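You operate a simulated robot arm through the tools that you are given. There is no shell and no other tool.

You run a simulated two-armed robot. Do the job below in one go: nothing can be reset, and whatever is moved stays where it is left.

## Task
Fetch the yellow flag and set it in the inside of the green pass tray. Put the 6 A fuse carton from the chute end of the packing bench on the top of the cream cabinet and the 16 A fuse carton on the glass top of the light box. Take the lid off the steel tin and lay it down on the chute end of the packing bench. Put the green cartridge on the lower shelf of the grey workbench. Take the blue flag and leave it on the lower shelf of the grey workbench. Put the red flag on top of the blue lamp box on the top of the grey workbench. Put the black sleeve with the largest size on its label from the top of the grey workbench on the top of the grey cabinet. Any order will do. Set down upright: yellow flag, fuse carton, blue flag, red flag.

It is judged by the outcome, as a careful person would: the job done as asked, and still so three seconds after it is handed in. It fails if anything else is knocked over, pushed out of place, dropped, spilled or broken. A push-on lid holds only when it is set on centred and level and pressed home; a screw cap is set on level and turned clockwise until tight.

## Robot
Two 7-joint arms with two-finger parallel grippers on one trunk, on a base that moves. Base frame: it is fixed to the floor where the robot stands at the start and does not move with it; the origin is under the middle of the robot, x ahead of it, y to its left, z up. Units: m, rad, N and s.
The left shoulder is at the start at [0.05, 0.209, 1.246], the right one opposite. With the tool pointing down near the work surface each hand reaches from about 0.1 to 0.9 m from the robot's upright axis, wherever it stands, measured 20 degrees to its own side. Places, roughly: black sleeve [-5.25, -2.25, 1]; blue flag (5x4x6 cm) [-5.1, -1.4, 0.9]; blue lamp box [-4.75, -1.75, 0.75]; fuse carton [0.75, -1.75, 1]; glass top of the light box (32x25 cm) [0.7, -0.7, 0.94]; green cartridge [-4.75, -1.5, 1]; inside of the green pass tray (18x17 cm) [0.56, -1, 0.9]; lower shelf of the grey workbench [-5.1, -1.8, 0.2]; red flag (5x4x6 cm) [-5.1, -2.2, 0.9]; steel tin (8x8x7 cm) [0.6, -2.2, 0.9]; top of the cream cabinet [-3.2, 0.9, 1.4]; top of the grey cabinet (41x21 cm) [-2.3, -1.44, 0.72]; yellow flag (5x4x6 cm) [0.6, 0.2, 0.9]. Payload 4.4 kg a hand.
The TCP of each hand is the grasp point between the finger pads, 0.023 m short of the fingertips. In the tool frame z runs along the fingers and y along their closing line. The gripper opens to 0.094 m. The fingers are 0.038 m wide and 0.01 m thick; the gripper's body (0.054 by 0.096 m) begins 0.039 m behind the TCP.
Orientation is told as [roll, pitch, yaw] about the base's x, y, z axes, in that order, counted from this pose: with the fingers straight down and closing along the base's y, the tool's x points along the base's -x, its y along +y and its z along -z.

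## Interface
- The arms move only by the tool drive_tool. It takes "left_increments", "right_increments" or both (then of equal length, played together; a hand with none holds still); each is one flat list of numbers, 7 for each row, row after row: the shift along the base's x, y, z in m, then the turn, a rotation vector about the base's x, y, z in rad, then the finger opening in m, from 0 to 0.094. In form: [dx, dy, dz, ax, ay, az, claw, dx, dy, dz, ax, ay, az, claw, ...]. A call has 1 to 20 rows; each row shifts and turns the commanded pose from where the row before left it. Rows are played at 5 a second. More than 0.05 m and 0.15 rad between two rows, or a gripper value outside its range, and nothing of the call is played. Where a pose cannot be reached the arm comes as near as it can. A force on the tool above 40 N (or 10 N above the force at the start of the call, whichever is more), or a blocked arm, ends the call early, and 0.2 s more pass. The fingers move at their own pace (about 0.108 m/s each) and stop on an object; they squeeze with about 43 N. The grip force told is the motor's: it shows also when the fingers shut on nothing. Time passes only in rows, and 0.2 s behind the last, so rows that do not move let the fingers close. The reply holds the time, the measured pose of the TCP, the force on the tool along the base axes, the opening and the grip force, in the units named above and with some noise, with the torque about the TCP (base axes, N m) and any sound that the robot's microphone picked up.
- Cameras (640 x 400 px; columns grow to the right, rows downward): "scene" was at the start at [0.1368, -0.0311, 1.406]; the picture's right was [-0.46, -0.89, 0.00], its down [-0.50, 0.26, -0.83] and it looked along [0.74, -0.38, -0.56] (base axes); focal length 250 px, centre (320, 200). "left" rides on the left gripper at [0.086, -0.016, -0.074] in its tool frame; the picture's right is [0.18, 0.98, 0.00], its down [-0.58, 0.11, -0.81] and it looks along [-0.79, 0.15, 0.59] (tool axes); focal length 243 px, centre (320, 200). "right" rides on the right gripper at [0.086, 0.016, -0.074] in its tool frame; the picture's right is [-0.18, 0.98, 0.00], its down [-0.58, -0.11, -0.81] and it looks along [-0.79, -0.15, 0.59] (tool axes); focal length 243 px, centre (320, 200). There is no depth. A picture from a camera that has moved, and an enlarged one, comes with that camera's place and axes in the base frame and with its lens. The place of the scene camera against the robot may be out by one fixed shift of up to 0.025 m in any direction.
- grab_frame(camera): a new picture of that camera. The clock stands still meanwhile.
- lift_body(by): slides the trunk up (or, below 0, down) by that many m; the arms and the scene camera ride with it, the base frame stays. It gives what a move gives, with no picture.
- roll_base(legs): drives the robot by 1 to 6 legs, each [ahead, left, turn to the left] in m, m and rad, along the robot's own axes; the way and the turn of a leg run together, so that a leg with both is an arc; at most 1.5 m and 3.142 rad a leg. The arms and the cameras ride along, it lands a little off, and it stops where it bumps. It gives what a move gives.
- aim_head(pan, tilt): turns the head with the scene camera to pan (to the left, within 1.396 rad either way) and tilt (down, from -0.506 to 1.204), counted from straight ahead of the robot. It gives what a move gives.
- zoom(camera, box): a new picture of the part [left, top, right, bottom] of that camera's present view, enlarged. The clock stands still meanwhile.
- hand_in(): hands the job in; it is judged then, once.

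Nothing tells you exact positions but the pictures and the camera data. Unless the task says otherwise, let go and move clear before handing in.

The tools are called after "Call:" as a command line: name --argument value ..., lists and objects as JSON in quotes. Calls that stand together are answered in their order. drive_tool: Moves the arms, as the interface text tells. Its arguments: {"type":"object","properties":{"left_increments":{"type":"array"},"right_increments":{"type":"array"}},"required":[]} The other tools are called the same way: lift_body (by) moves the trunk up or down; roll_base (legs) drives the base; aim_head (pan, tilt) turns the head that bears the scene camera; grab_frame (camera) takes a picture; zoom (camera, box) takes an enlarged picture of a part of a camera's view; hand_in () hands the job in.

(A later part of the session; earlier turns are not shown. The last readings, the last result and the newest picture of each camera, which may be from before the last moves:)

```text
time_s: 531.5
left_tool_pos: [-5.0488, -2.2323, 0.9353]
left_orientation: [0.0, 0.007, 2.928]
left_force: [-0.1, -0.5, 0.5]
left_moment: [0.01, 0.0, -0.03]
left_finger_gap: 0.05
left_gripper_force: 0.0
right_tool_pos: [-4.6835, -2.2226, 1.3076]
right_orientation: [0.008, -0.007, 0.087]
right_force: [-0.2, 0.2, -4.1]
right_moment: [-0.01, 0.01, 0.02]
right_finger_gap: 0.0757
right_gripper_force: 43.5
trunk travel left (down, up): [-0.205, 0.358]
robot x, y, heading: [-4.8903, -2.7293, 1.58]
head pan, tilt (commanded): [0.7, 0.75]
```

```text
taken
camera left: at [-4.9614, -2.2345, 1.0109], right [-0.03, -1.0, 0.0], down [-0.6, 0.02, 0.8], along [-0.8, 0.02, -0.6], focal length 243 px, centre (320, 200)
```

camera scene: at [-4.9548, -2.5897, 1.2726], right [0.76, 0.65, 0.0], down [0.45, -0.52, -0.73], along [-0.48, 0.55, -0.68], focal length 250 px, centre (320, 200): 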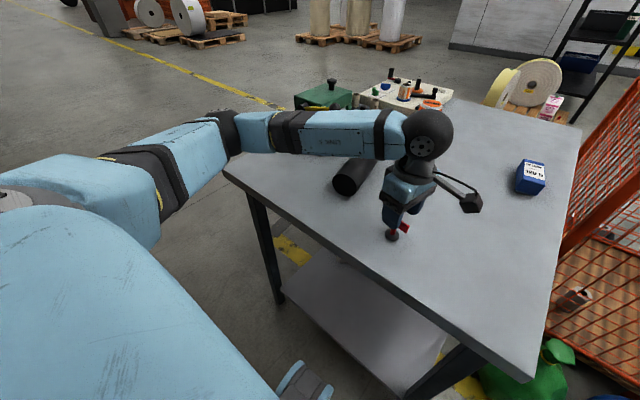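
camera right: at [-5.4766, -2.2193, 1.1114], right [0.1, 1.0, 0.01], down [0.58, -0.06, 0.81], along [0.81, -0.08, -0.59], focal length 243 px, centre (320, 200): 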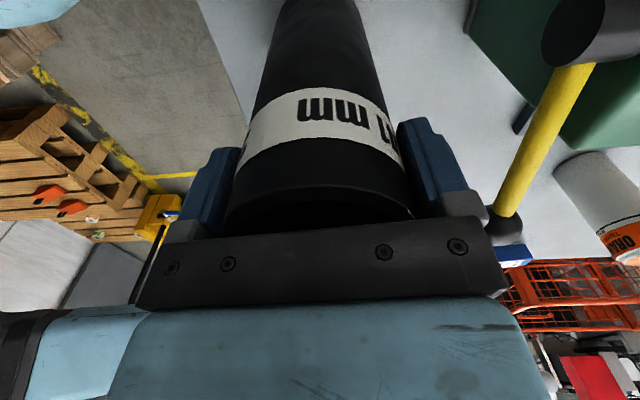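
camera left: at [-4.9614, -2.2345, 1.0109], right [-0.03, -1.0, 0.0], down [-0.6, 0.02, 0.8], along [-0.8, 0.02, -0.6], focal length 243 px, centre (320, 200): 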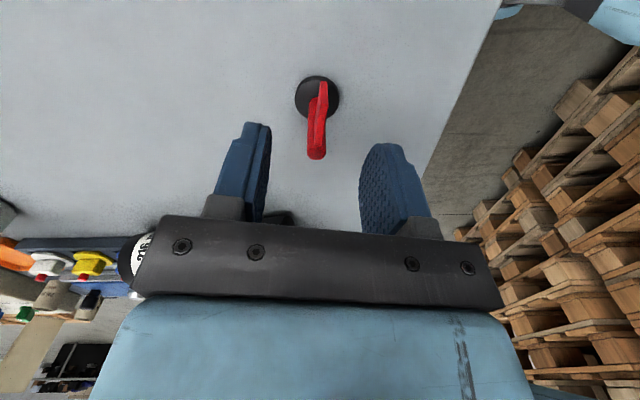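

Call:
drive_tool --left_increments '[0, 0, -0.01, 0, 0, 0, 0.05, 0, 0, -0.012, 0, 0, 0, 0.05, 0, 0, -0.012, 0, 0, 0, 0.05, 0, 0, -0.008, 0, 0, 0, 0.05, 0, 0, 0, 0, 0, 0, 0.05]'

Call:
grab_frame --camera "left"

```text
time_s: 532.7
left_tool_pos: [-5.0486, -2.2318, 0.8934]
left_orientation: [0.0, 0.008, 2.927]
left_force: [-0.1, -1.0, 0.1]
left_moment: [-0.01, -0.02, 0.01]
left_finger_gap: 0.0497
left_gripper_force: 0.1
right_tool_pos: [-4.6838, -2.2218, 1.307]
right_orientation: [0.007, -0.008, 0.089]
right_force: [0.1, 0.2, -4.7]
right_moment: [0.01, 0.04, -0.02]
right_finger_gap: 0.0763
right_gripper_force: 43.1
trunk travel left (down, up): [-0.205, 0.358]
robot x, y, heading: [-4.8944, -2.7315, 1.582]
head pan, tilt (commanded): [0.7, 0.75]
```

```text
taken
camera left: at [-4.9617, -2.2346, 0.9691], right [-0.03, -1.0, 0.0], down [-0.6, 0.02, 0.8], along [-0.8, 0.02, -0.6], focal length 243 px, centre (320, 200)
```

left: 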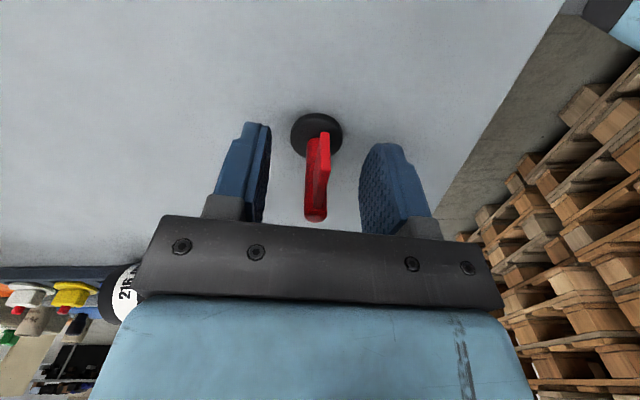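

The flag is between the pads. I close and lift very gently.

Call:
drive_tool --left_increments '[0, 0, 0, 0, 0, 0, 0, 0, 0, 0, 0, 0, 0, 0, 0, 0, 0, 0, 0, 0, 0, 0, 0, 0, 0, 0, 0, 0]'

Call:
drive_tool --left_increments '[0, 0, 0.002, 0, 0, 0, 0, 0, 0, 0.003, 0, 0, 0, 0, 0, 0, 0.004, 0, 0, 0, 0, 0, 0, 0.005, 0, 0, 0, 0, 0, 0, 0.006, 0, 0, 0, 0, 0, 0, 0, 0, 0, 0, 0]'

Call:
grab_frame --camera "left"

Call:
zoom --camera "scene" --box '[310, 100, 490, 260]'

```text
time_s: 533.7
left_tool_pos: [-5.048, -2.2322, 0.8938]
left_orientation: [0.0, 0.006, 2.928]
left_force: [0.3, 0.1, -1.2]
left_moment: [-0.01, 0.01, 0.0]
left_finger_gap: 0.0098
left_gripper_force: 42.8
right_tool_pos: [-4.6828, -2.2215, 1.3063]
right_orientation: [0.008, -0.007, 0.088]
right_force: [-0.1, -1.2, -4.2]
right_moment: [0.01, 0.02, 0.0]
right_finger_gap: 0.0759
right_gripper_force: 43.2
trunk travel left (down, up): [-0.205, 0.358]
robot x, y, heading: [-4.8919, -2.7246, 1.589]
head pan, tilt (commanded): [0.7, 0.75]
```

```text
time_s: 535.1
left_tool_pos: [-5.0487, -2.2324, 0.9137]
left_orientation: [-0.002, 0.008, 2.928]
left_force: [-0.5, 0.3, -0.7]
left_moment: [0.01, -0.05, 0.02]
left_finger_gap: 0.0104
left_gripper_force: 43.2
right_tool_pos: [-4.6821, -2.223, 1.3074]
right_orientation: [0.007, -0.007, 0.089]
right_force: [0.1, 0.8, -4.2]
right_moment: [0.03, 0.01, -0.02]
right_finger_gap: 0.0759
right_gripper_force: 42.9
trunk travel left (down, up): [-0.205, 0.358]
robot x, y, heading: [-4.8891, -2.7304, 1.58]
head pan, tilt (commanded): [0.7, 0.75]
```

```text
taken
camera left: at [-4.9615, -2.2346, 0.9895], right [-0.03, -1.0, 0.0], down [-0.6, 0.02, 0.8], along [-0.8, 0.02, -0.6], focal length 243 px, centre (320, 200)
```

left: 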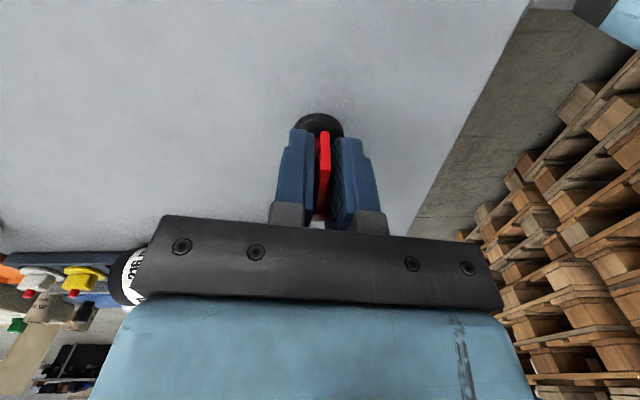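

```text
2.50 times, centred on (400, 180) of scene
camera zoom: at [-4.9548, -2.5897, 1.2726], right [0.76, 0.65, 0.0], down [0.45, -0.52, -0.73], along [-0.48, 0.55, -0.68], focal length 625 px, centre (120, 250)
```

zoom: 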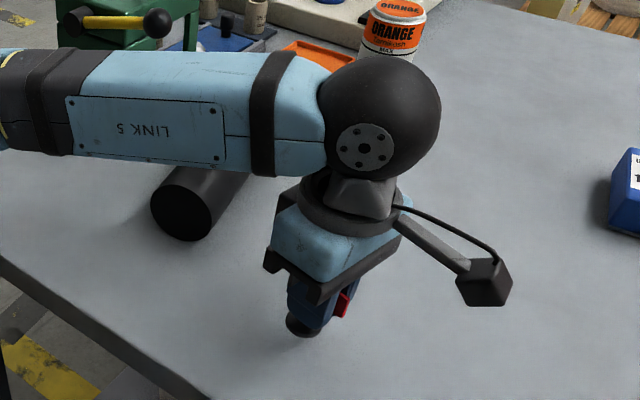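

The red flag is held. I raise it and turn the left hand back to its neutral, raised-elbow posture so the forearm no longer sags over the bench.

Call:
drive_tool --left_increments '[0, 0, 0.008, 0, 0, 0, 0, 0, 0, 0.012, 0, 0, 0, 0, 0, 0, 0.015, 0, 0, 0, 0, 0, 0, 0.015, 0, 0, 0, 0, 0, 0, 0.015, 0, 0, 0, 0, 0, 0, 0.015, 0, 0, 0, 0, 0, 0, 0.015, 0, 0, 0, 0, 0, 0, 0.015, 0, 0, 0, 0, 0, 0, 0.015, 0, 0, 0, 0, 0, 0, 0.015, 0, 0, 0, 0, 0, 0, 0.015, 0, 0, 0, 0, 0, 0, 0.015, 0, 0, 0, 0, 0, 0, 0.012, 0, 0, 0, 0, 0, 0, 0.008, 0, 0, 0, 0, 0, 0, 0, 0, 0, 0, 0]'

Call:
drive_tool --left_increments '[0, 0, 0, 0, 0, -0.06, 0, 0, 0, 0, 0, 0, -0.09, 0, 0, 0, 0, 0, 0, -0.1, 0, 0, 0, 0, 0, 0, -0.1, 0, 0, 0, 0, 0, 0, -0.1, 0, 0, 0, 0, 0, 0, -0.1, 0, 0, 0, 0, 0, 0, -0.1, 0, 0, 0, 0, 0, 0, -0.1, 0, 0, 0, 0, 0, 0, -0.1, 0, 0, 0, 0, 0, 0, -0.1, 0, 0, 0, 0, 0, 0, -0.1, 0, 0, 0, 0, 0, 0, -0.1, 0, 0, 0, 0, 0, 0, -0.1, 0, 0, 0, 0, 0, 0, -0.06, 0, 0, 0, 0, 0, 0, -0.03, 0, 0, 0, 0, 0, 0, 0, 0]'

Call:
grab_frame --camera "scene"

Call:
grab_frame --camera "left"

```text
time_s: 538.3
left_tool_pos: [-5.0493, -2.2322, 1.1031]
left_orientation: [0.0, 0.006, 2.929]
left_force: [-0.3, 0.0, 0.2]
left_moment: [0.0, -0.01, 0.01]
left_finger_gap: 0.0097
left_gripper_force: 43.3
right_tool_pos: [-4.6823, -2.2224, 1.3064]
right_orientation: [0.008, -0.005, 0.089]
right_force: [-0.1, -1.1, -4.4]
right_moment: [-0.01, 0.02, -0.02]
right_finger_gap: 0.0759
right_gripper_force: 42.8
trunk travel left (down, up): [-0.205, 0.358]
robot x, y, heading: [-4.8897, -2.7335, 1.577]
head pan, tilt (commanded): [0.7, 0.75]
```

```text
time_s: 541.7
left_tool_pos: [-5.0473, -2.2324, 1.1037]
left_orientation: [-0.002, 0.009, 1.588]
left_force: [-0.6, -0.3, 0.1]
left_moment: [0.03, 0.02, -0.01]
left_finger_gap: 0.0103
left_gripper_force: 42.9
right_tool_pos: [-4.6827, -2.2211, 1.3072]
right_orientation: [0.006, -0.008, 0.088]
right_force: [-0.4, 0.1, -3.8]
right_moment: [0.01, 0.03, 0.01]
right_finger_gap: 0.076
right_gripper_force: 42.8
trunk travel left (down, up): [-0.205, 0.358]
robot x, y, heading: [-4.8909, -2.7296, 1.581]
head pan, tilt (commanded): [0.7, 0.75]
```

```text
taken
camera scene: at [-4.9548, -2.5897, 1.2726], right [0.76, 0.65, 0.0], down [0.45, -0.52, -0.73], along [-0.48, 0.55, -0.68], focal length 250 px, centre (320, 200)
```

scene: 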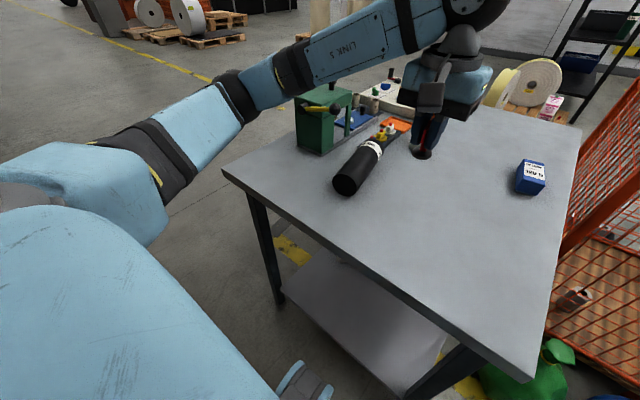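

```text
taken
camera left: at [-5.0309, -2.3175, 1.1793], right [-0.98, -0.2, 0.0], down [-0.12, 0.59, 0.8], along [-0.16, 0.79, -0.6], focal length 243 px, centre (320, 200)
```

left: 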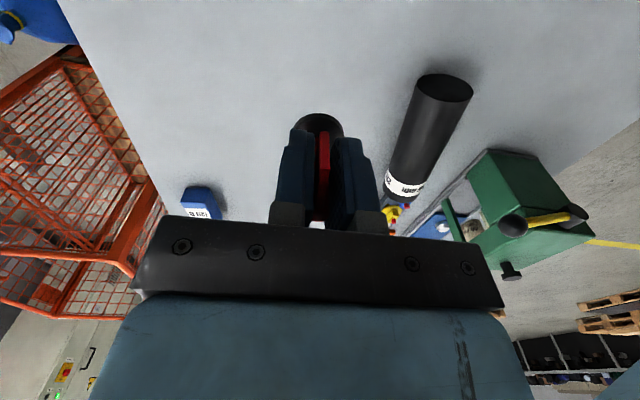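

I inspect the fallen sleeve and its surroundings closely.

Call:
zoom --camera "scene" --box '[320, 90, 440, 200]'

Call:
zoom --camera "left" --box '[360, 60, 500, 240]'

```text
3.64 times, centred on (380, 145) of scene
camera zoom: at [-4.9548, -2.5897, 1.2726], right [0.76, 0.65, 0.0], down [0.45, -0.52, -0.73], along [-0.48, 0.55, -0.68], focal length 909 px, centre (102, 400)
```

zoom: 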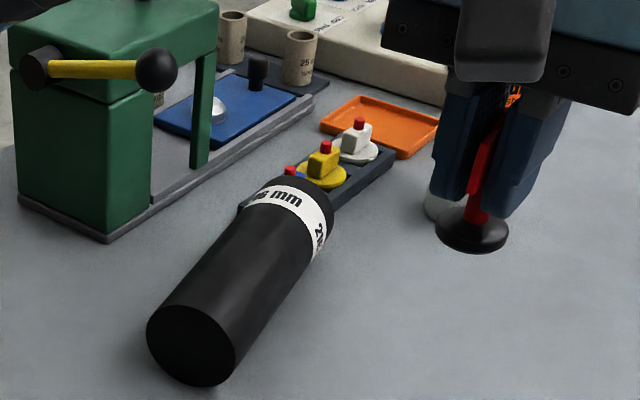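

```text
2.22 times, centred on (430, 150) of left
camera zoom: at [-5.0309, -2.3175, 1.1793], right [-0.98, -0.2, 0.0], down [-0.12, 0.59, 0.8], along [-0.16, 0.79, -0.6], focal length 539 px, centre (76, 311)
```

zoom: 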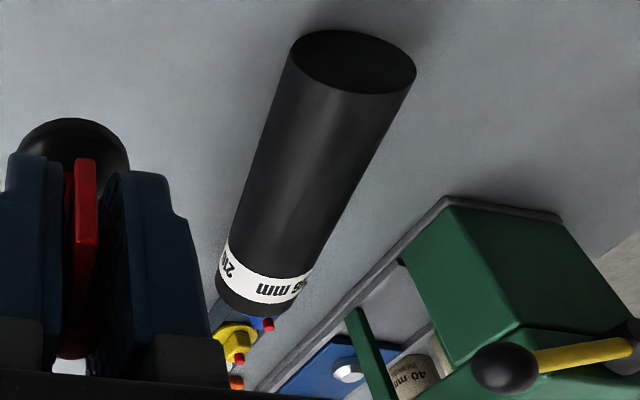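

The sleeve lies with its label end against the small knob tray; I'll lift it away carefully later. Now the lamp box: I drive round the bench's south-east corner so the left hand can reach it.

Call:
roll_base --legs '[[0.03, 0, 0], [0, -0.5, -0.01], [0.28, 0, 0]]'

Call:
aim_head --pan 0.75 --tilt 0.7

Call:
grab_frame --camera "scene"

Call:
grab_frame --camera "left"

```text
time_s: 548.5
left_tool_pos: [-4.5455, -1.9174, 1.1036]
left_orientation: [-0.002, 0.007, 1.574]
left_force: [-0.4, 0.0, -0.2]
left_moment: [-0.03, 0.0, 0.02]
left_finger_gap: 0.0101
left_gripper_force: 42.5
right_tool_pos: [-4.18, -1.9107, 1.3074]
right_orientation: [0.006, -0.007, 0.079]
right_force: [0.4, 0.2, -4.6]
right_moment: [-0.02, -0.01, 0.02]
right_finger_gap: 0.0759
right_gripper_force: 43.3
trunk travel left (down, up): [-0.205, 0.358]
robot x, y, heading: [-4.3898, -2.4191, 1.574]
head pan, tilt (commanded): [0.7, 0.75]
```

```text
time_s: 549.2
left_tool_pos: [-4.5451, -1.9173, 1.1024]
left_orientation: [0.0, 0.01, 1.576]
left_force: [0.1, -0.3, 0.2]
left_moment: [-0.01, 0.0, 0.0]
left_finger_gap: 0.0102
left_gripper_force: 43.1
right_tool_pos: [-4.1793, -1.9125, 1.3068]
right_orientation: [0.007, -0.007, 0.077]
right_force: [-0.3, 0.1, -3.4]
right_moment: [-0.03, 0.04, 0.01]
right_finger_gap: 0.0757
right_gripper_force: 42.8
trunk travel left (down, up): [-0.205, 0.358]
robot x, y, heading: [-4.3948, -2.418, 1.569]
head pan, tilt (commanded): [0.75, 0.7]
```

```text
taken
camera scene: at [-4.461, -2.2774, 1.2768], right [0.73, 0.68, 0.0], down [0.44, -0.47, -0.76], along [-0.52, 0.56, -0.64], focal length 250 px, centre (320, 200)
```

scene: 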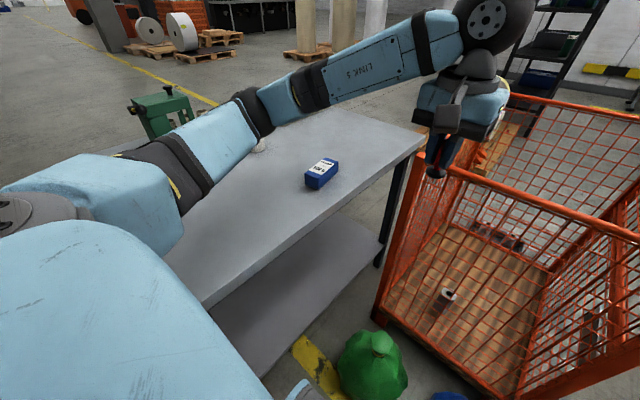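

```text
taken
camera left: at [-4.5288, -2.0029, 1.1793], right [-0.98, -0.19, 0.0], down [-0.11, 0.59, 0.8], along [-0.15, 0.79, -0.6], focal length 243 px, centre (320, 200)
```

left: 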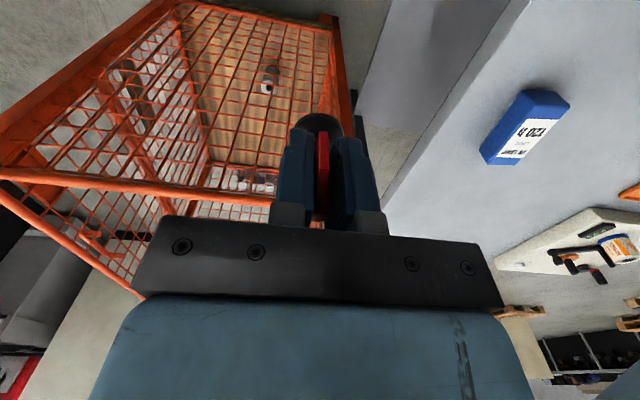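

I bring the flag towards the lamp box, stopping a bit short so the left camera sees the box well.

Call:
drive_tool --left_increments '[-0.01, 0, 0, 0, 0, 0, 0, -0.02, 0.001, 0, 0, 0, 0, 0, -0.028, 0.002, 0, 0, 0, 0, 0, -0.03, 0.002, 0, 0, 0, 0, 0, -0.03, 0.002, 0, 0, 0, 0, 0, -0.03, 0.002, 0, 0, 0, 0, 0, -0.03, 0.002, 0, 0, 0, 0, 0, -0.03, 0.002, 0, 0, 0, 0, 0, -0.03, 0.002, 0, 0, 0, 0, 0, -0.03, 0.001, 0, 0, 0, 0, 0, -0.03, 0.001, 0, 0, 0, 0, 0, -0.022, 0, 0, 0, 0, 0, 0, -0.012, 0, 0, 0, 0, 0, 0, -0.005, 0, 0, 0, 0, 0, 0, 0, 0, 0, 0, 0, 0, 0]'

Call:
grab_frame --camera "left"

Call:
zoom --camera "left" --box '[250, 40, 400, 130]'

Call:
grab_frame --camera "scene"

```text
time_s: 552.4
left_tool_pos: [-4.8803, -1.8999, 1.103]
left_orientation: [-0.001, 0.008, 1.575]
left_force: [-0.1, 1.2, 0.9]
left_moment: [0.01, 0.01, -0.01]
left_finger_gap: 0.01
left_gripper_force: 42.7
right_tool_pos: [-4.1795, -1.9123, 1.3079]
right_orientation: [0.005, -0.008, 0.075]
right_force: [0.3, 0.1, -4.2]
right_moment: [0.0, 0.0, 0.02]
right_finger_gap: 0.0759
right_gripper_force: 42.9
trunk travel left (down, up): [-0.205, 0.358]
robot x, y, heading: [-4.3952, -2.4179, 1.575]
head pan, tilt (commanded): [0.75, 0.7]
```

```text
taken
camera left: at [-4.865, -1.9858, 1.179], right [-0.98, -0.19, 0.0], down [-0.11, 0.59, 0.8], along [-0.15, 0.79, -0.6], focal length 243 px, centre (320, 200)
```

left: 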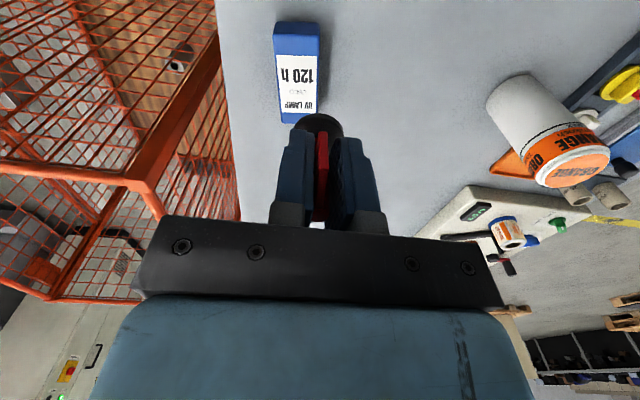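

```text
4.27 times, centred on (325, 85) of left
camera zoom: at [-4.865, -1.9858, 1.179], right [-0.98, -0.19, 0.0], down [-0.11, 0.59, 0.8], along [-0.15, 0.79, -0.6], focal length 1035 px, centre (299, 691)
```

zoom: 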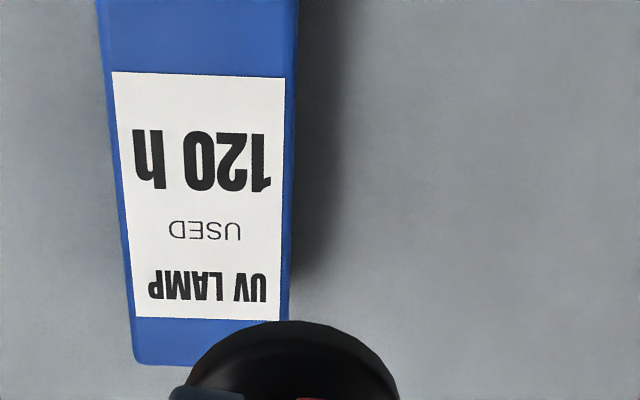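

```text
taken
camera scene: at [-4.461, -2.2775, 1.2769], right [0.73, 0.68, 0.0], down [0.44, -0.47, -0.76], along [-0.52, 0.56, -0.64], focal length 250 px, centre (320, 200)
```

scene: 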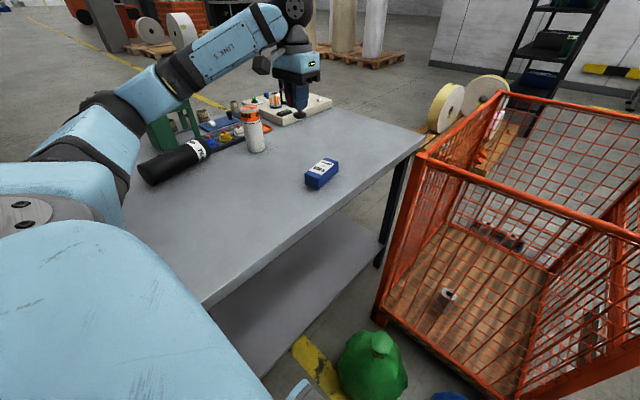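

The lamp box centre computes to about (−4.868, −1.828) from this near view, its long side along y. I move the flag over it and come lower to verify the centring.

Call:
drive_tool --left_increments '[0.001, 0.006, -0.005, 0, 0, 0, 0, 0.002, 0.012, -0.01, 0, 0, 0, 0, 0.002, 0.012, -0.015, 0, 0, 0, 0, 0.002, 0.012, -0.018, 0, 0, 0, 0, 0.002, 0.012, -0.018, 0, 0, 0, 0, 0.002, 0.006, -0.016, 0, 0, 0, 0, 0.0013, 0.003, -0.012, 0, 0, 0, 0, 0, 0, -0.006, 0, 0, 0, 0, 0, 0, 0, 0, 0, 0, 0]'

Call:
grab_frame --camera "left"

Call:
zoom --camera "left" --box '[240, 40, 400, 160]'

Call:
zoom --camera "scene" --box '[240, 60, 400, 220]'

```text
time_s: 554.4
left_tool_pos: [-4.8687, -1.8373, 1.0039]
left_orientation: [-0.001, 0.007, 1.577]
left_force: [0.5, -0.2, -0.6]
left_moment: [0.0, 0.03, 0.01]
left_finger_gap: 0.0099
left_gripper_force: 42.8
right_tool_pos: [-4.1794, -1.9123, 1.3084]
right_orientation: [0.007, -0.009, 0.074]
right_force: [-0.2, 0.9, -5.3]
right_moment: [0.03, 0.05, 0.0]
right_finger_gap: 0.0757
right_gripper_force: 42.6
trunk travel left (down, up): [-0.205, 0.358]
robot x, y, heading: [-4.3941, -2.4155, 1.57]
head pan, tilt (commanded): [0.75, 0.7]
```

```text
taken
camera left: at [-4.8525, -1.9229, 1.0794], right [-0.98, -0.19, 0.0], down [-0.11, 0.59, 0.8], along [-0.15, 0.79, -0.6], focal length 243 px, centre (320, 200)
```

left: 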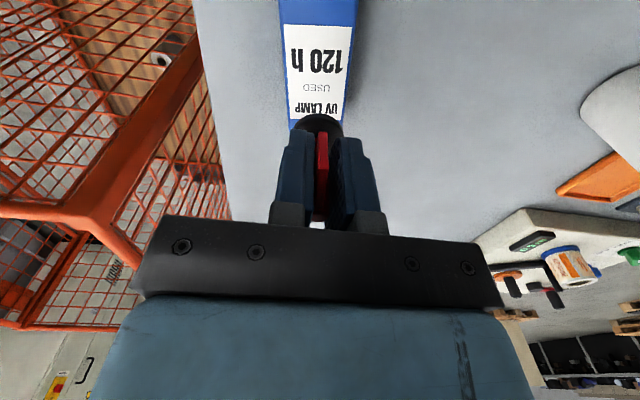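

```text
3.33 times, centred on (320, 100) of left
camera zoom: at [-4.8525, -1.9229, 1.0794], right [-0.98, -0.19, 0.0], down [-0.11, 0.59, 0.8], along [-0.15, 0.79, -0.6], focal length 809 px, centre (320, 533)
```

zoom: 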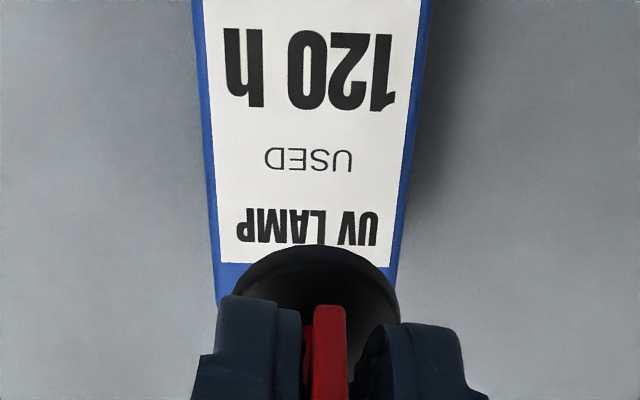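

```text
2.50 times, centred on (320, 140) of scene
camera zoom: at [-4.461, -2.2775, 1.2769], right [0.73, 0.68, 0.0], down [0.44, -0.47, -0.76], along [-0.52, 0.56, -0.64], focal length 625 px, centre (320, 350)
```

zoom: 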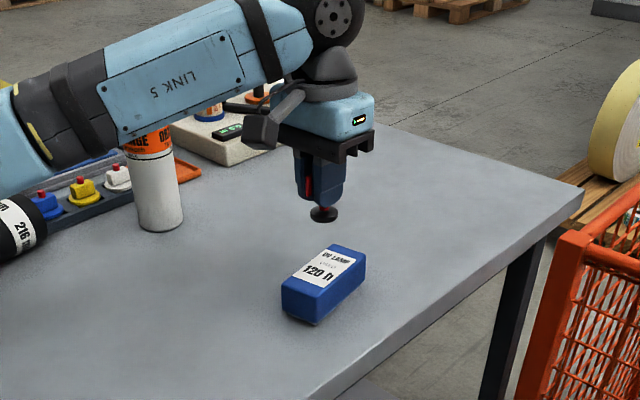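

The flag is centred over the box within a millimetre or two. I lower it and feel for contact.

Call:
drive_tool --left_increments '[0.0005, 0, -0.008, 0, 0, 0, 0, 0, 0, -0.014, 0, 0, 0, 0, 0, 0, -0.014, 0, 0, 0, 0, 0, 0, -0.01, 0, 0, 0, 0, 0, 0, -0.006, 0, 0, 0, 0, 0, 0, -0.003, 0, 0, 0, 0, 0, 0, 0, 0, 0, 0, 0]'

Call:
zoom --camera "scene" --box '[260, 80, 380, 200]'

Call:
drive_tool --left_increments '[0, 0, -0.003, 0, 0, 0, 0, 0, 0, -0.002, 0, 0, 0, 0, 0, 0, 0, 0, 0, 0, 0]'

```text
time_s: 556.0
left_tool_pos: [-4.8694, -1.8369, 0.9493]
left_orientation: [-0.003, 0.009, 1.574]
left_force: [-0.4, 0.1, -1.7]
left_moment: [0.0, -0.01, 0.0]
left_finger_gap: 0.0102
left_gripper_force: 43.0
right_tool_pos: [-4.1816, -1.9126, 1.3074]
right_orientation: [0.006, -0.007, 0.076]
right_force: [0.1, 0.2, -4.4]
right_moment: [0.01, 0.04, 0.03]
right_finger_gap: 0.0762
right_gripper_force: 42.7
trunk travel left (down, up): [-0.205, 0.358]
robot x, y, heading: [-4.3911, -2.414, 1.568]
head pan, tilt (commanded): [0.75, 0.7]
```

```text
3.33 times, centred on (320, 140) of scene
camera zoom: at [-4.4611, -2.2775, 1.2769], right [0.73, 0.68, 0.0], down [0.44, -0.47, -0.76], along [-0.52, 0.56, -0.64], focal length 834 px, centre (320, 400)
```

zoom: 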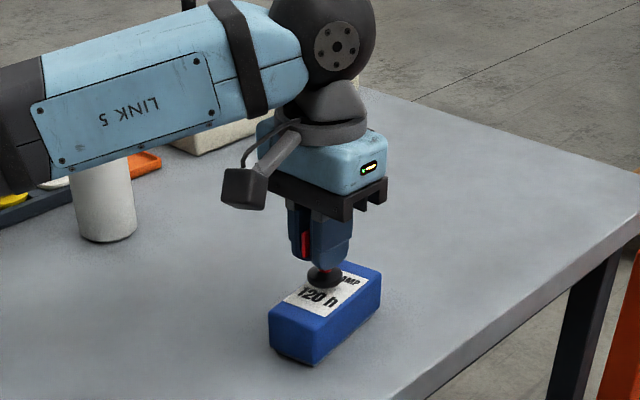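

```text
time_s: 556.8
left_tool_pos: [-4.8686, -1.8364, 0.9446]
left_orientation: [-0.003, 0.009, 1.575]
left_force: [-0.2, -0.3, 0.0]
left_moment: [0.0, 0.0, -0.01]
left_finger_gap: 0.0102
left_gripper_force: 43.2
right_tool_pos: [-4.1796, -1.9121, 1.3082]
right_orientation: [0.008, -0.007, 0.075]
right_force: [-0.1, 0.3, -4.9]
right_moment: [-0.03, 0.0, -0.04]
right_finger_gap: 0.0758
right_gripper_force: 43.3
trunk travel left (down, up): [-0.205, 0.358]
robot x, y, heading: [-4.3936, -2.4188, 1.569]
head pan, tilt (commanded): [0.75, 0.7]
```

Call:
drive_tool --left_increments '[0, 0, -0.002, 0, 0, 0, 0, 0, 0, -0.002, 0, 0, 0, 0, 0, 0, 0, 0, 0, 0, 0]'

Call:
drive_tool --left_increments '[0, 0, -0.002, 0, 0, 0, 0, 0, 0, -0.001, 0, 0, 0, 0, 0, 0, 0, 0, 0, 0, 0]'

Call:
drive_tool --left_increments '[0, 0, -0.0015, 0, 0, 0, 0, 0, 0, -0.001, 0, 0, 0, 0, 0, 0, 0, 0, 0, 0, 0]'

```text
time_s: 557.6
left_tool_pos: [-4.8691, -1.8375, 0.9395]
left_orientation: [-0.003, 0.008, 1.573]
left_force: [-0.1, -0.5, -0.3]
left_moment: [0.02, 0.0, 0.0]
left_finger_gap: 0.0101
left_gripper_force: 43.6
right_tool_pos: [-4.1803, -1.9117, 1.3079]
right_orientation: [0.006, -0.008, 0.074]
right_force: [-0.6, 0.7, -4.4]
right_moment: [-0.01, 0.03, -0.04]
right_finger_gap: 0.0758
right_gripper_force: 43.5
trunk travel left (down, up): [-0.205, 0.358]
robot x, y, heading: [-4.3957, -2.4138, 1.57]
head pan, tilt (commanded): [0.75, 0.7]
```

```text
time_s: 558.4
left_tool_pos: [-4.8704, -1.837, 0.9388]
left_orientation: [0.0, 0.003, 1.578]
left_force: [-2.3, 5.1, 14.4]
left_moment: [0.3, 0.09, -0.01]
left_finger_gap: 0.0101
left_gripper_force: 43.1
right_tool_pos: [-4.1786, -1.9133, 1.308]
right_orientation: [0.007, -0.006, 0.076]
right_force: [-0.2, 0.5, -5.3]
right_moment: [-0.05, 0.01, 0.0]
right_finger_gap: 0.0759
right_gripper_force: 43.2
trunk travel left (down, up): [-0.205, 0.358]
robot x, y, heading: [-4.395, -2.4185, 1.567]
head pan, tilt (commanded): [0.75, 0.7]
```

```text
time_s: 559.2
left_tool_pos: [-4.868, -1.8405, 0.938]
left_orientation: [0.001, 0.001, 1.576]
left_force: [-6.0, 10.4, 35.4]
left_moment: [0.5, 0.18, 0.02]
left_finger_gap: 0.0105
left_gripper_force: 43.3
right_tool_pos: [-4.1773, -1.9125, 1.3087]
right_orientation: [0.008, -0.004, 0.077]
right_force: [-0.3, -0.1, -5.0]
right_moment: [-0.02, 0.04, 0.0]
right_finger_gap: 0.0759
right_gripper_force: 42.6
trunk travel left (down, up): [-0.205, 0.358]
robot x, y, heading: [-4.3934, -2.4167, 1.57]
head pan, tilt (commanded): [0.75, 0.7]
```

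Contact on the box top. I ease off to nearly no load, open, and check.

Call:
drive_tool --left_increments '[0, 0, 0.0015, 0, 0, 0, 0, 0, 0, 0.001, 0, 0, 0, 0, 0, 0, 0, 0, 0, 0, 0, 0, 0, 0, 0, 0, 0, 0.05, 0, 0, 0, 0, 0, 0, 0.05, 0, 0, 0, 0, 0, 0, 0.05]'

Call:
zoom --camera "scene" --box '[260, 80, 380, 200]'

Call:
grab_frame --camera "left"

```text
time_s: 560.6
left_tool_pos: [-4.8693, -1.8388, 0.9354]
left_orientation: [-0.001, 0.009, 1.574]
left_force: [-0.1, 0.7, 0.0]
left_moment: [0.03, 0.01, 0.03]
left_finger_gap: 0.05
left_gripper_force: 0.1
right_tool_pos: [-4.1796, -1.9117, 1.3071]
right_orientation: [0.007, -0.008, 0.076]
right_force: [-0.1, -0.7, -4.5]
right_moment: [0.0, 0.01, 0.04]
right_finger_gap: 0.0759
right_gripper_force: 43.1
trunk travel left (down, up): [-0.205, 0.358]
robot x, y, heading: [-4.3907, -2.4176, 1.57]
head pan, tilt (commanded): [0.75, 0.7]
```

```text
3.33 times, centred on (320, 140) of scene
camera zoom: at [-4.4611, -2.2775, 1.2768], right [0.73, 0.68, 0.0], down [0.44, -0.47, -0.76], along [-0.52, 0.56, -0.64], focal length 834 px, centre (320, 400)
```

zoom: 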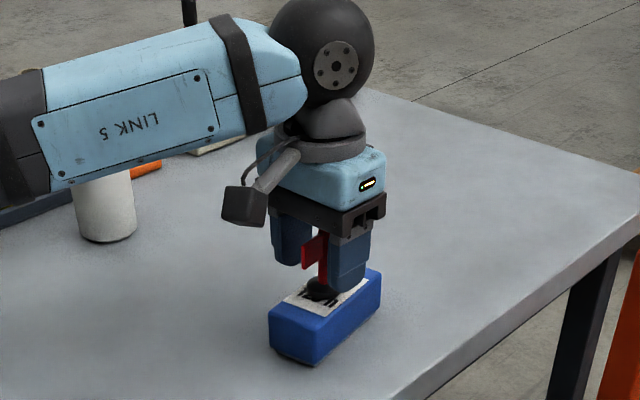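

```text
taken
camera left: at [-4.853, -1.9238, 1.0118], right [-0.98, -0.19, 0.0], down [-0.11, 0.59, 0.8], along [-0.15, 0.79, -0.6], focal length 243 px, centre (320, 200)
```

left: 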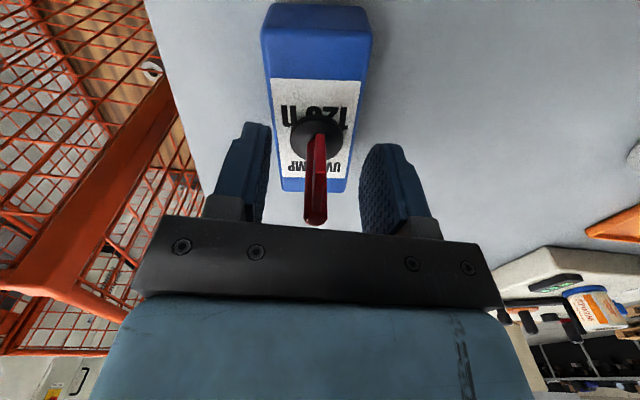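

The red flag stands on the lamp box, centred. I withdraw straight up.

Call:
drive_tool --left_increments '[0, 0, 0.01, 0, 0, 0, 0.055, 0, 0, 0.02, 0, 0, 0, 0.06, 0, 0, 0.03, 0, 0, 0, 0.06, 0, 0, 0.04, 0, 0, 0, 0.06, 0, 0, 0.045, 0, 0, 0, 0.06, 0, 0, 0.045, 0, 0, 0, 0.06, 0, 0, 0.04, 0, 0, 0, 0.06, 0, 0, 0.04, 0, 0, 0, 0.06, 0, 0, 0, 0, 0, 0, 0.06]'

Call:
zoom --camera "scene" --box '[260, 80, 380, 200]'

Call:
grab_frame --camera "scene"

```text
time_s: 562.6
left_tool_pos: [-4.8712, -1.8363, 1.2042]
left_orientation: [-0.001, 0.008, 1.574]
left_force: [-0.4, 0.2, -1.1]
left_moment: [-0.01, 0.0, 0.03]
left_finger_gap: 0.0598
left_gripper_force: 0.0
right_tool_pos: [-4.1803, -1.9124, 1.3076]
right_orientation: [0.005, -0.006, 0.077]
right_force: [-0.5, 0.7, -4.2]
right_moment: [0.01, 0.02, -0.01]
right_finger_gap: 0.0757
right_gripper_force: 42.7
trunk travel left (down, up): [-0.205, 0.358]
robot x, y, heading: [-4.3935, -2.4179, 1.571]
head pan, tilt (commanded): [0.75, 0.7]
```

```text
3.33 times, centred on (320, 140) of scene
camera zoom: at [-4.4617, -2.277, 1.2768], right [0.73, 0.68, 0.0], down [0.44, -0.47, -0.76], along [-0.52, 0.56, -0.64], focal length 834 px, centre (320, 400)
```

zoom: 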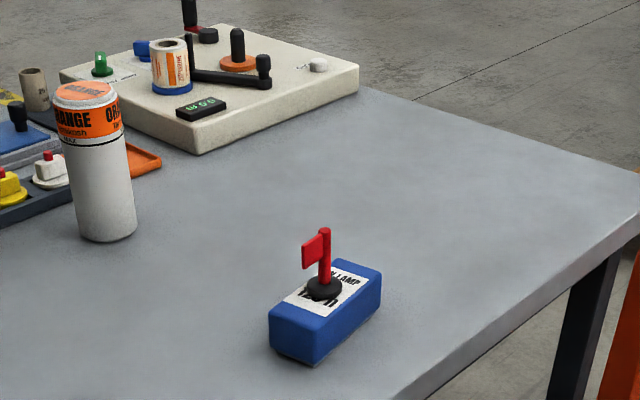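

```text
taken
camera scene: at [-4.4617, -2.277, 1.2768], right [0.73, 0.68, 0.0], down [0.44, -0.47, -0.76], along [-0.52, 0.56, -0.64], focal length 250 px, centre (320, 200)
```

scene: 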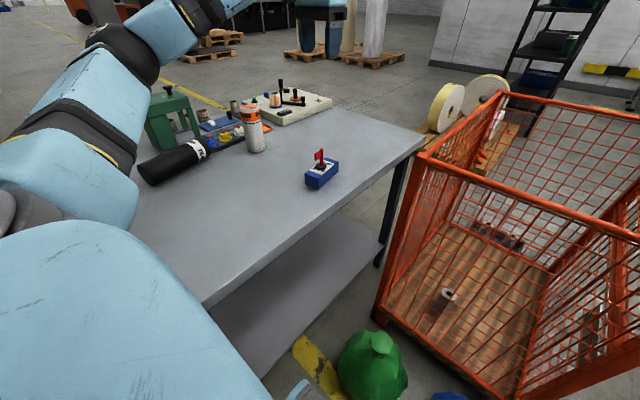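

The red flag stands upright on the lamp box. Now I go back to the south side to set the fallen 216 mm sleeve upright again.

Call:
roll_base --legs '[[-0.29, 0, 0], [0, 0.6, 0]]'

Call:
aim_head --pan 0.3 --tilt 0.8

Call:
grab_frame --camera "scene"

Call:
zoom --camera "scene" --box '[190, 80, 350, 220]'

Call:
grab_frame --camera "left"

```text
time_s: 569.9
left_tool_pos: [-5.4641, -2.128, 1.2053]
left_orientation: [-0.001, 0.008, 1.577]
left_force: [0.1, 0.3, -0.2]
left_moment: [0.02, 0.01, -0.01]
left_finger_gap: 0.0602
left_gripper_force: 0.1
right_tool_pos: [-4.7742, -2.2001, 1.3079]
right_orientation: [0.007, -0.007, 0.076]
right_force: [0.5, 0.3, -4.5]
right_moment: [0.01, 0.02, 0.02]
right_finger_gap: 0.0759
right_gripper_force: 43.2
trunk travel left (down, up): [-0.205, 0.358]
robot x, y, heading: [-4.9902, -2.7029, 1.572]
head pan, tilt (commanded): [0.75, 0.7]
```

```text
time_s: 570.8
left_tool_pos: [-5.4653, -2.1275, 1.2053]
left_orientation: [-0.002, 0.008, 1.575]
left_force: [1.0, -0.9, 0.1]
left_moment: [0.0, 0.01, 0.03]
left_finger_gap: 0.0598
left_gripper_force: 0.1
right_tool_pos: [-4.7736, -2.2014, 1.308]
right_orientation: [0.006, -0.009, 0.076]
right_force: [-0.5, -1.2, -5.3]
right_moment: [0.01, 0.0, 0.0]
right_finger_gap: 0.0759
right_gripper_force: 43.2
trunk travel left (down, up): [-0.205, 0.358]
robot x, y, heading: [-4.9872, -2.707, 1.57]
head pan, tilt (commanded): [0.3, 0.799]
```

```text
taken
camera scene: at [-5.0212, -2.5523, 1.2686], right [0.96, 0.3, 0.0], down [0.21, -0.69, -0.7], along [-0.21, 0.67, -0.72], focal length 250 px, centre (320, 200)
```

scene: 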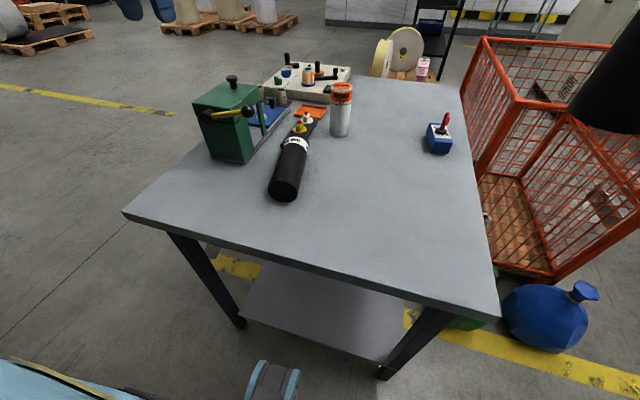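

```text
2.86 times, centred on (270, 150) of scene
camera zoom: at [-5.0212, -2.5523, 1.2686], right [0.96, 0.3, 0.0], down [0.21, -0.69, -0.7], along [-0.21, 0.67, -0.72], focal length 714 px, centre (463, 343)
```

zoom: 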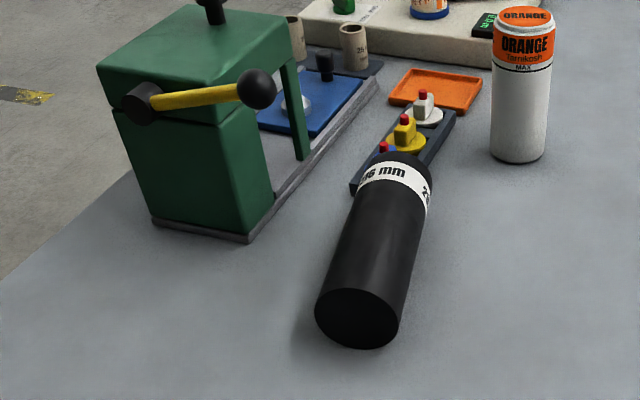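

```text
taken
camera left: at [-5.4482, -2.2125, 1.2804], right [-0.98, -0.19, 0.0], down [-0.11, 0.59, 0.8], along [-0.15, 0.79, -0.6], focal length 243 px, centre (320, 200)
```

left: 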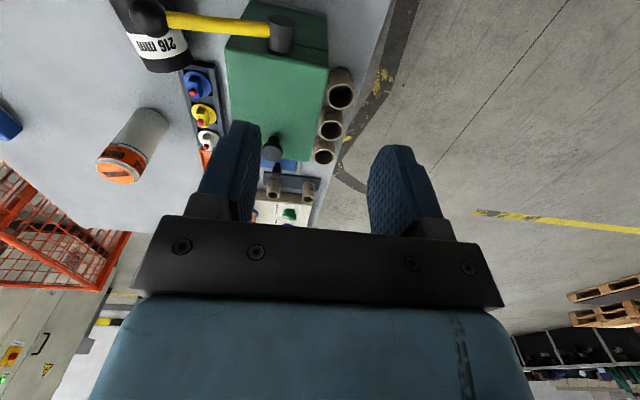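

The knob tray is where it was; only the sleeve has fallen: its axis runs from about (−5.217, −2.177) (base) to (−5.26, −1.99) (label end). I bring the left hand over its label end, turned 12° to match, and look.

Call:
drive_tool --left_increments '[0.03, 0, 0, 0, 0, 0.03, 0.094, 0.03, 0, 0, 0, 0, 0.03, 0.094, 0.03, 0, -0.01, 0, 0, 0.03, 0.094, 0.03, 0, -0.01, 0, 0, 0.03, 0.094, 0.03, 0.003, -0.02, 0, 0, 0.03, 0.094, 0.03, 0.005, -0.02, 0, 0, 0.03, 0.094, 0.03, 0.005, -0.02, 0, 0, 0.03, 0.094, 0.006, 0.005, -0.01, 0, 0, 0, 0.094, 0, 0, 0, 0, 0, 0, 0.094]'

Call:
grab_frame --camera "left"

Call:
grab_frame --camera "scene"

```text
time_s: 572.8
left_tool_pos: [-5.2484, -2.1079, 1.1138]
left_orientation: [0.0, 0.008, 1.786]
left_force: [0.8, 0.0, -0.6]
left_moment: [0.01, -0.04, 0.01]
left_finger_gap: 0.094
left_gripper_force: 0.0
right_tool_pos: [-4.7738, -2.2013, 1.3073]
right_orientation: [0.006, -0.008, 0.078]
right_force: [0.4, 0.2, -5.0]
right_moment: [0.03, -0.03, -0.03]
right_finger_gap: 0.076
right_gripper_force: 43.0
trunk travel left (down, up): [-0.205, 0.358]
robot x, y, heading: [-4.9907, -2.7049, 1.568]
head pan, tilt (commanded): [0.3, 0.799]
```

```text
taken
camera left: at [-5.2138, -2.1888, 1.1894], right [-0.92, -0.39, 0.0], down [-0.23, 0.55, 0.8], along [-0.31, 0.74, -0.6], focal length 243 px, centre (320, 200)
```

left: 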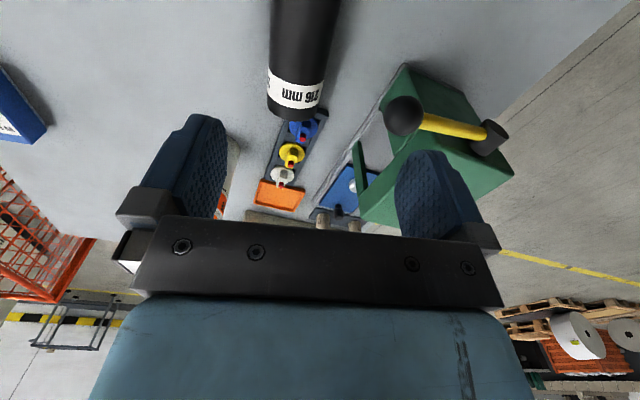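

```text
taken
camera scene: at [-5.021, -2.5524, 1.2686], right [0.96, 0.29, 0.0], down [0.21, -0.69, -0.7], along [-0.21, 0.67, -0.72], focal length 250 px, centre (320, 200)
```

scene: 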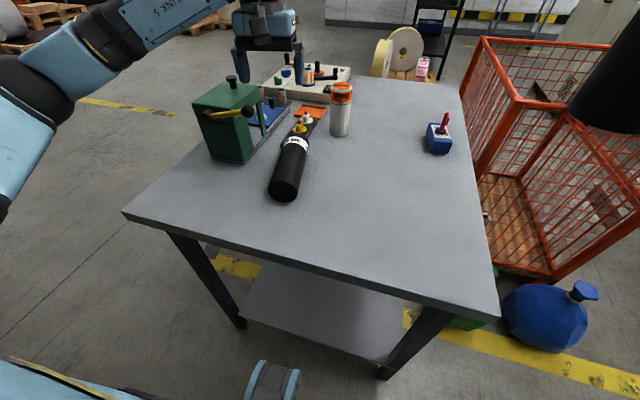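

The grip point near the label end is (−5.250, −2.031). The press's lever ball (z≈1.05) is a few cm to the side, so I go straight in and down carefully.

Call:
drive_tool --left_increments '[0, 0.02, 0, 0, 0, 0, 0.094, 0, 0.03, 0, 0, 0, 0, 0.094, -0.0016, 0.0274, 0, 0, 0, 0, 0.094, 0, 0, -0.03, 0, 0, 0, 0.094, 0, 0, -0.03, 0, 0, 0, 0.094, 0, 0, 0, 0, 0, 0, 0.094]'

Call:
grab_frame --camera "left"

Call:
zoom --camera "scene" --box '[190, 40, 370, 210]'

```text
time_s: 574.2
left_tool_pos: [-5.2475, -2.0311, 1.0546]
left_orientation: [0.0, 0.006, 1.785]
left_force: [-0.1, 0.2, 0.1]
left_moment: [-0.02, -0.02, 0.02]
left_finger_gap: 0.0939
left_gripper_force: 0.1
right_tool_pos: [-4.774, -2.2014, 1.3066]
right_orientation: [0.006, -0.007, 0.078]
right_force: [-0.5, -0.6, -4.2]
right_moment: [-0.01, 0.0, 0.02]
right_finger_gap: 0.0757
right_gripper_force: 43.6
trunk travel left (down, up): [-0.205, 0.358]
robot x, y, heading: [-4.9886, -2.704, 1.571]
head pan, tilt (commanded): [0.3, 0.799]
```

```text
taken
camera left: at [-5.2142, -2.111, 1.1306], right [-0.92, -0.39, 0.0], down [-0.23, 0.55, 0.8], along [-0.31, 0.74, -0.6], focal length 243 px, centre (320, 200)
```

left: 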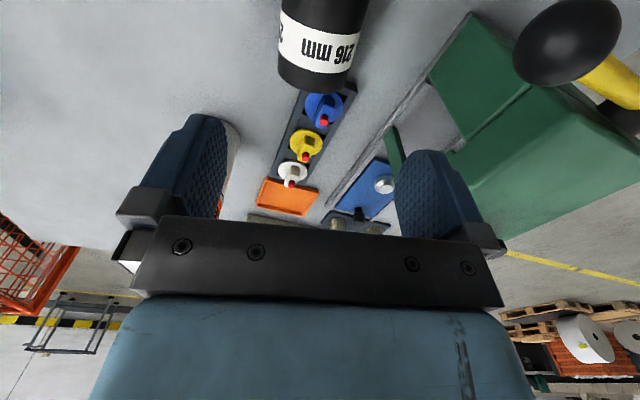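

```text
2.35 times, centred on (280, 125) of scene
camera zoom: at [-5.021, -2.5526, 1.2687], right [0.96, 0.29, 0.0], down [0.21, -0.69, -0.7], along [-0.21, 0.67, -0.72], focal length 588 px, centre (414, 376)
```

zoom: 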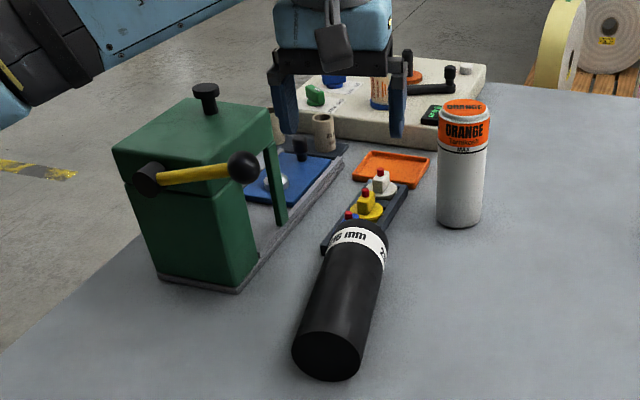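

Call:
drive_tool --left_increments '[-0.0015, 0, -0.025, 0, 0, 0, 0.094, 0, 0, -0.03, 0, 0, 0, 0.094, 0, 0, -0.03, 0, 0, 0, 0.094, 0, 0, -0.03, 0, 0, 0, 0.094, 0, 0, -0.025, 0, 0, 0, 0.094, 0, 0, -0.015, 0, 0, 0, 0.094, 0, 0, 0, 0, 0, 0, 0.094]'

Call:
grab_frame --camera "left"

Call:
zoom --camera "scene" --box '[190, 40, 370, 210]'

```text
time_s: 575.8
left_tool_pos: [-5.2515, -2.032, 0.9013]
left_orientation: [-0.002, 0.007, 1.786]
left_force: [0.8, 0.3, -0.2]
left_moment: [0.0, -0.02, 0.03]
left_finger_gap: 0.094
left_gripper_force: 0.1
right_tool_pos: [-4.7733, -2.2016, 1.3073]
right_orientation: [0.007, -0.007, 0.078]
right_force: [0.4, -0.1, -4.2]
right_moment: [0.0, -0.01, -0.01]
right_finger_gap: 0.0757
right_gripper_force: 43.2
trunk travel left (down, up): [-0.205, 0.358]
robot x, y, heading: [-4.9865, -2.7067, 1.569]
head pan, tilt (commanded): [0.3, 0.799]
```

```text
taken
camera left: at [-5.2172, -2.1124, 0.9758], right [-0.92, -0.39, 0.0], down [-0.23, 0.55, 0.8], along [-0.31, 0.74, -0.6], focal length 243 px, centre (320, 200)
```

left: 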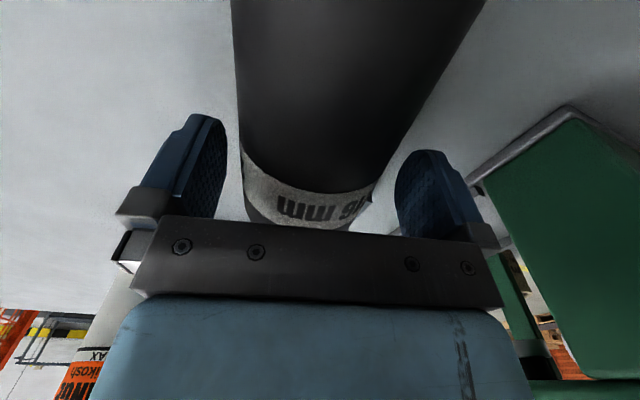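

```text
2.35 times, centred on (280, 125) of scene
camera zoom: at [-5.0211, -2.5523, 1.2686], right [0.96, 0.29, 0.0], down [0.21, -0.69, -0.7], along [-0.21, 0.67, -0.72], focal length 588 px, centre (414, 376)
```

zoom: 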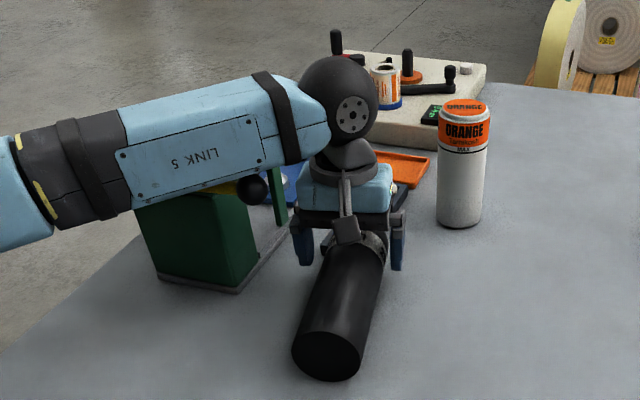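

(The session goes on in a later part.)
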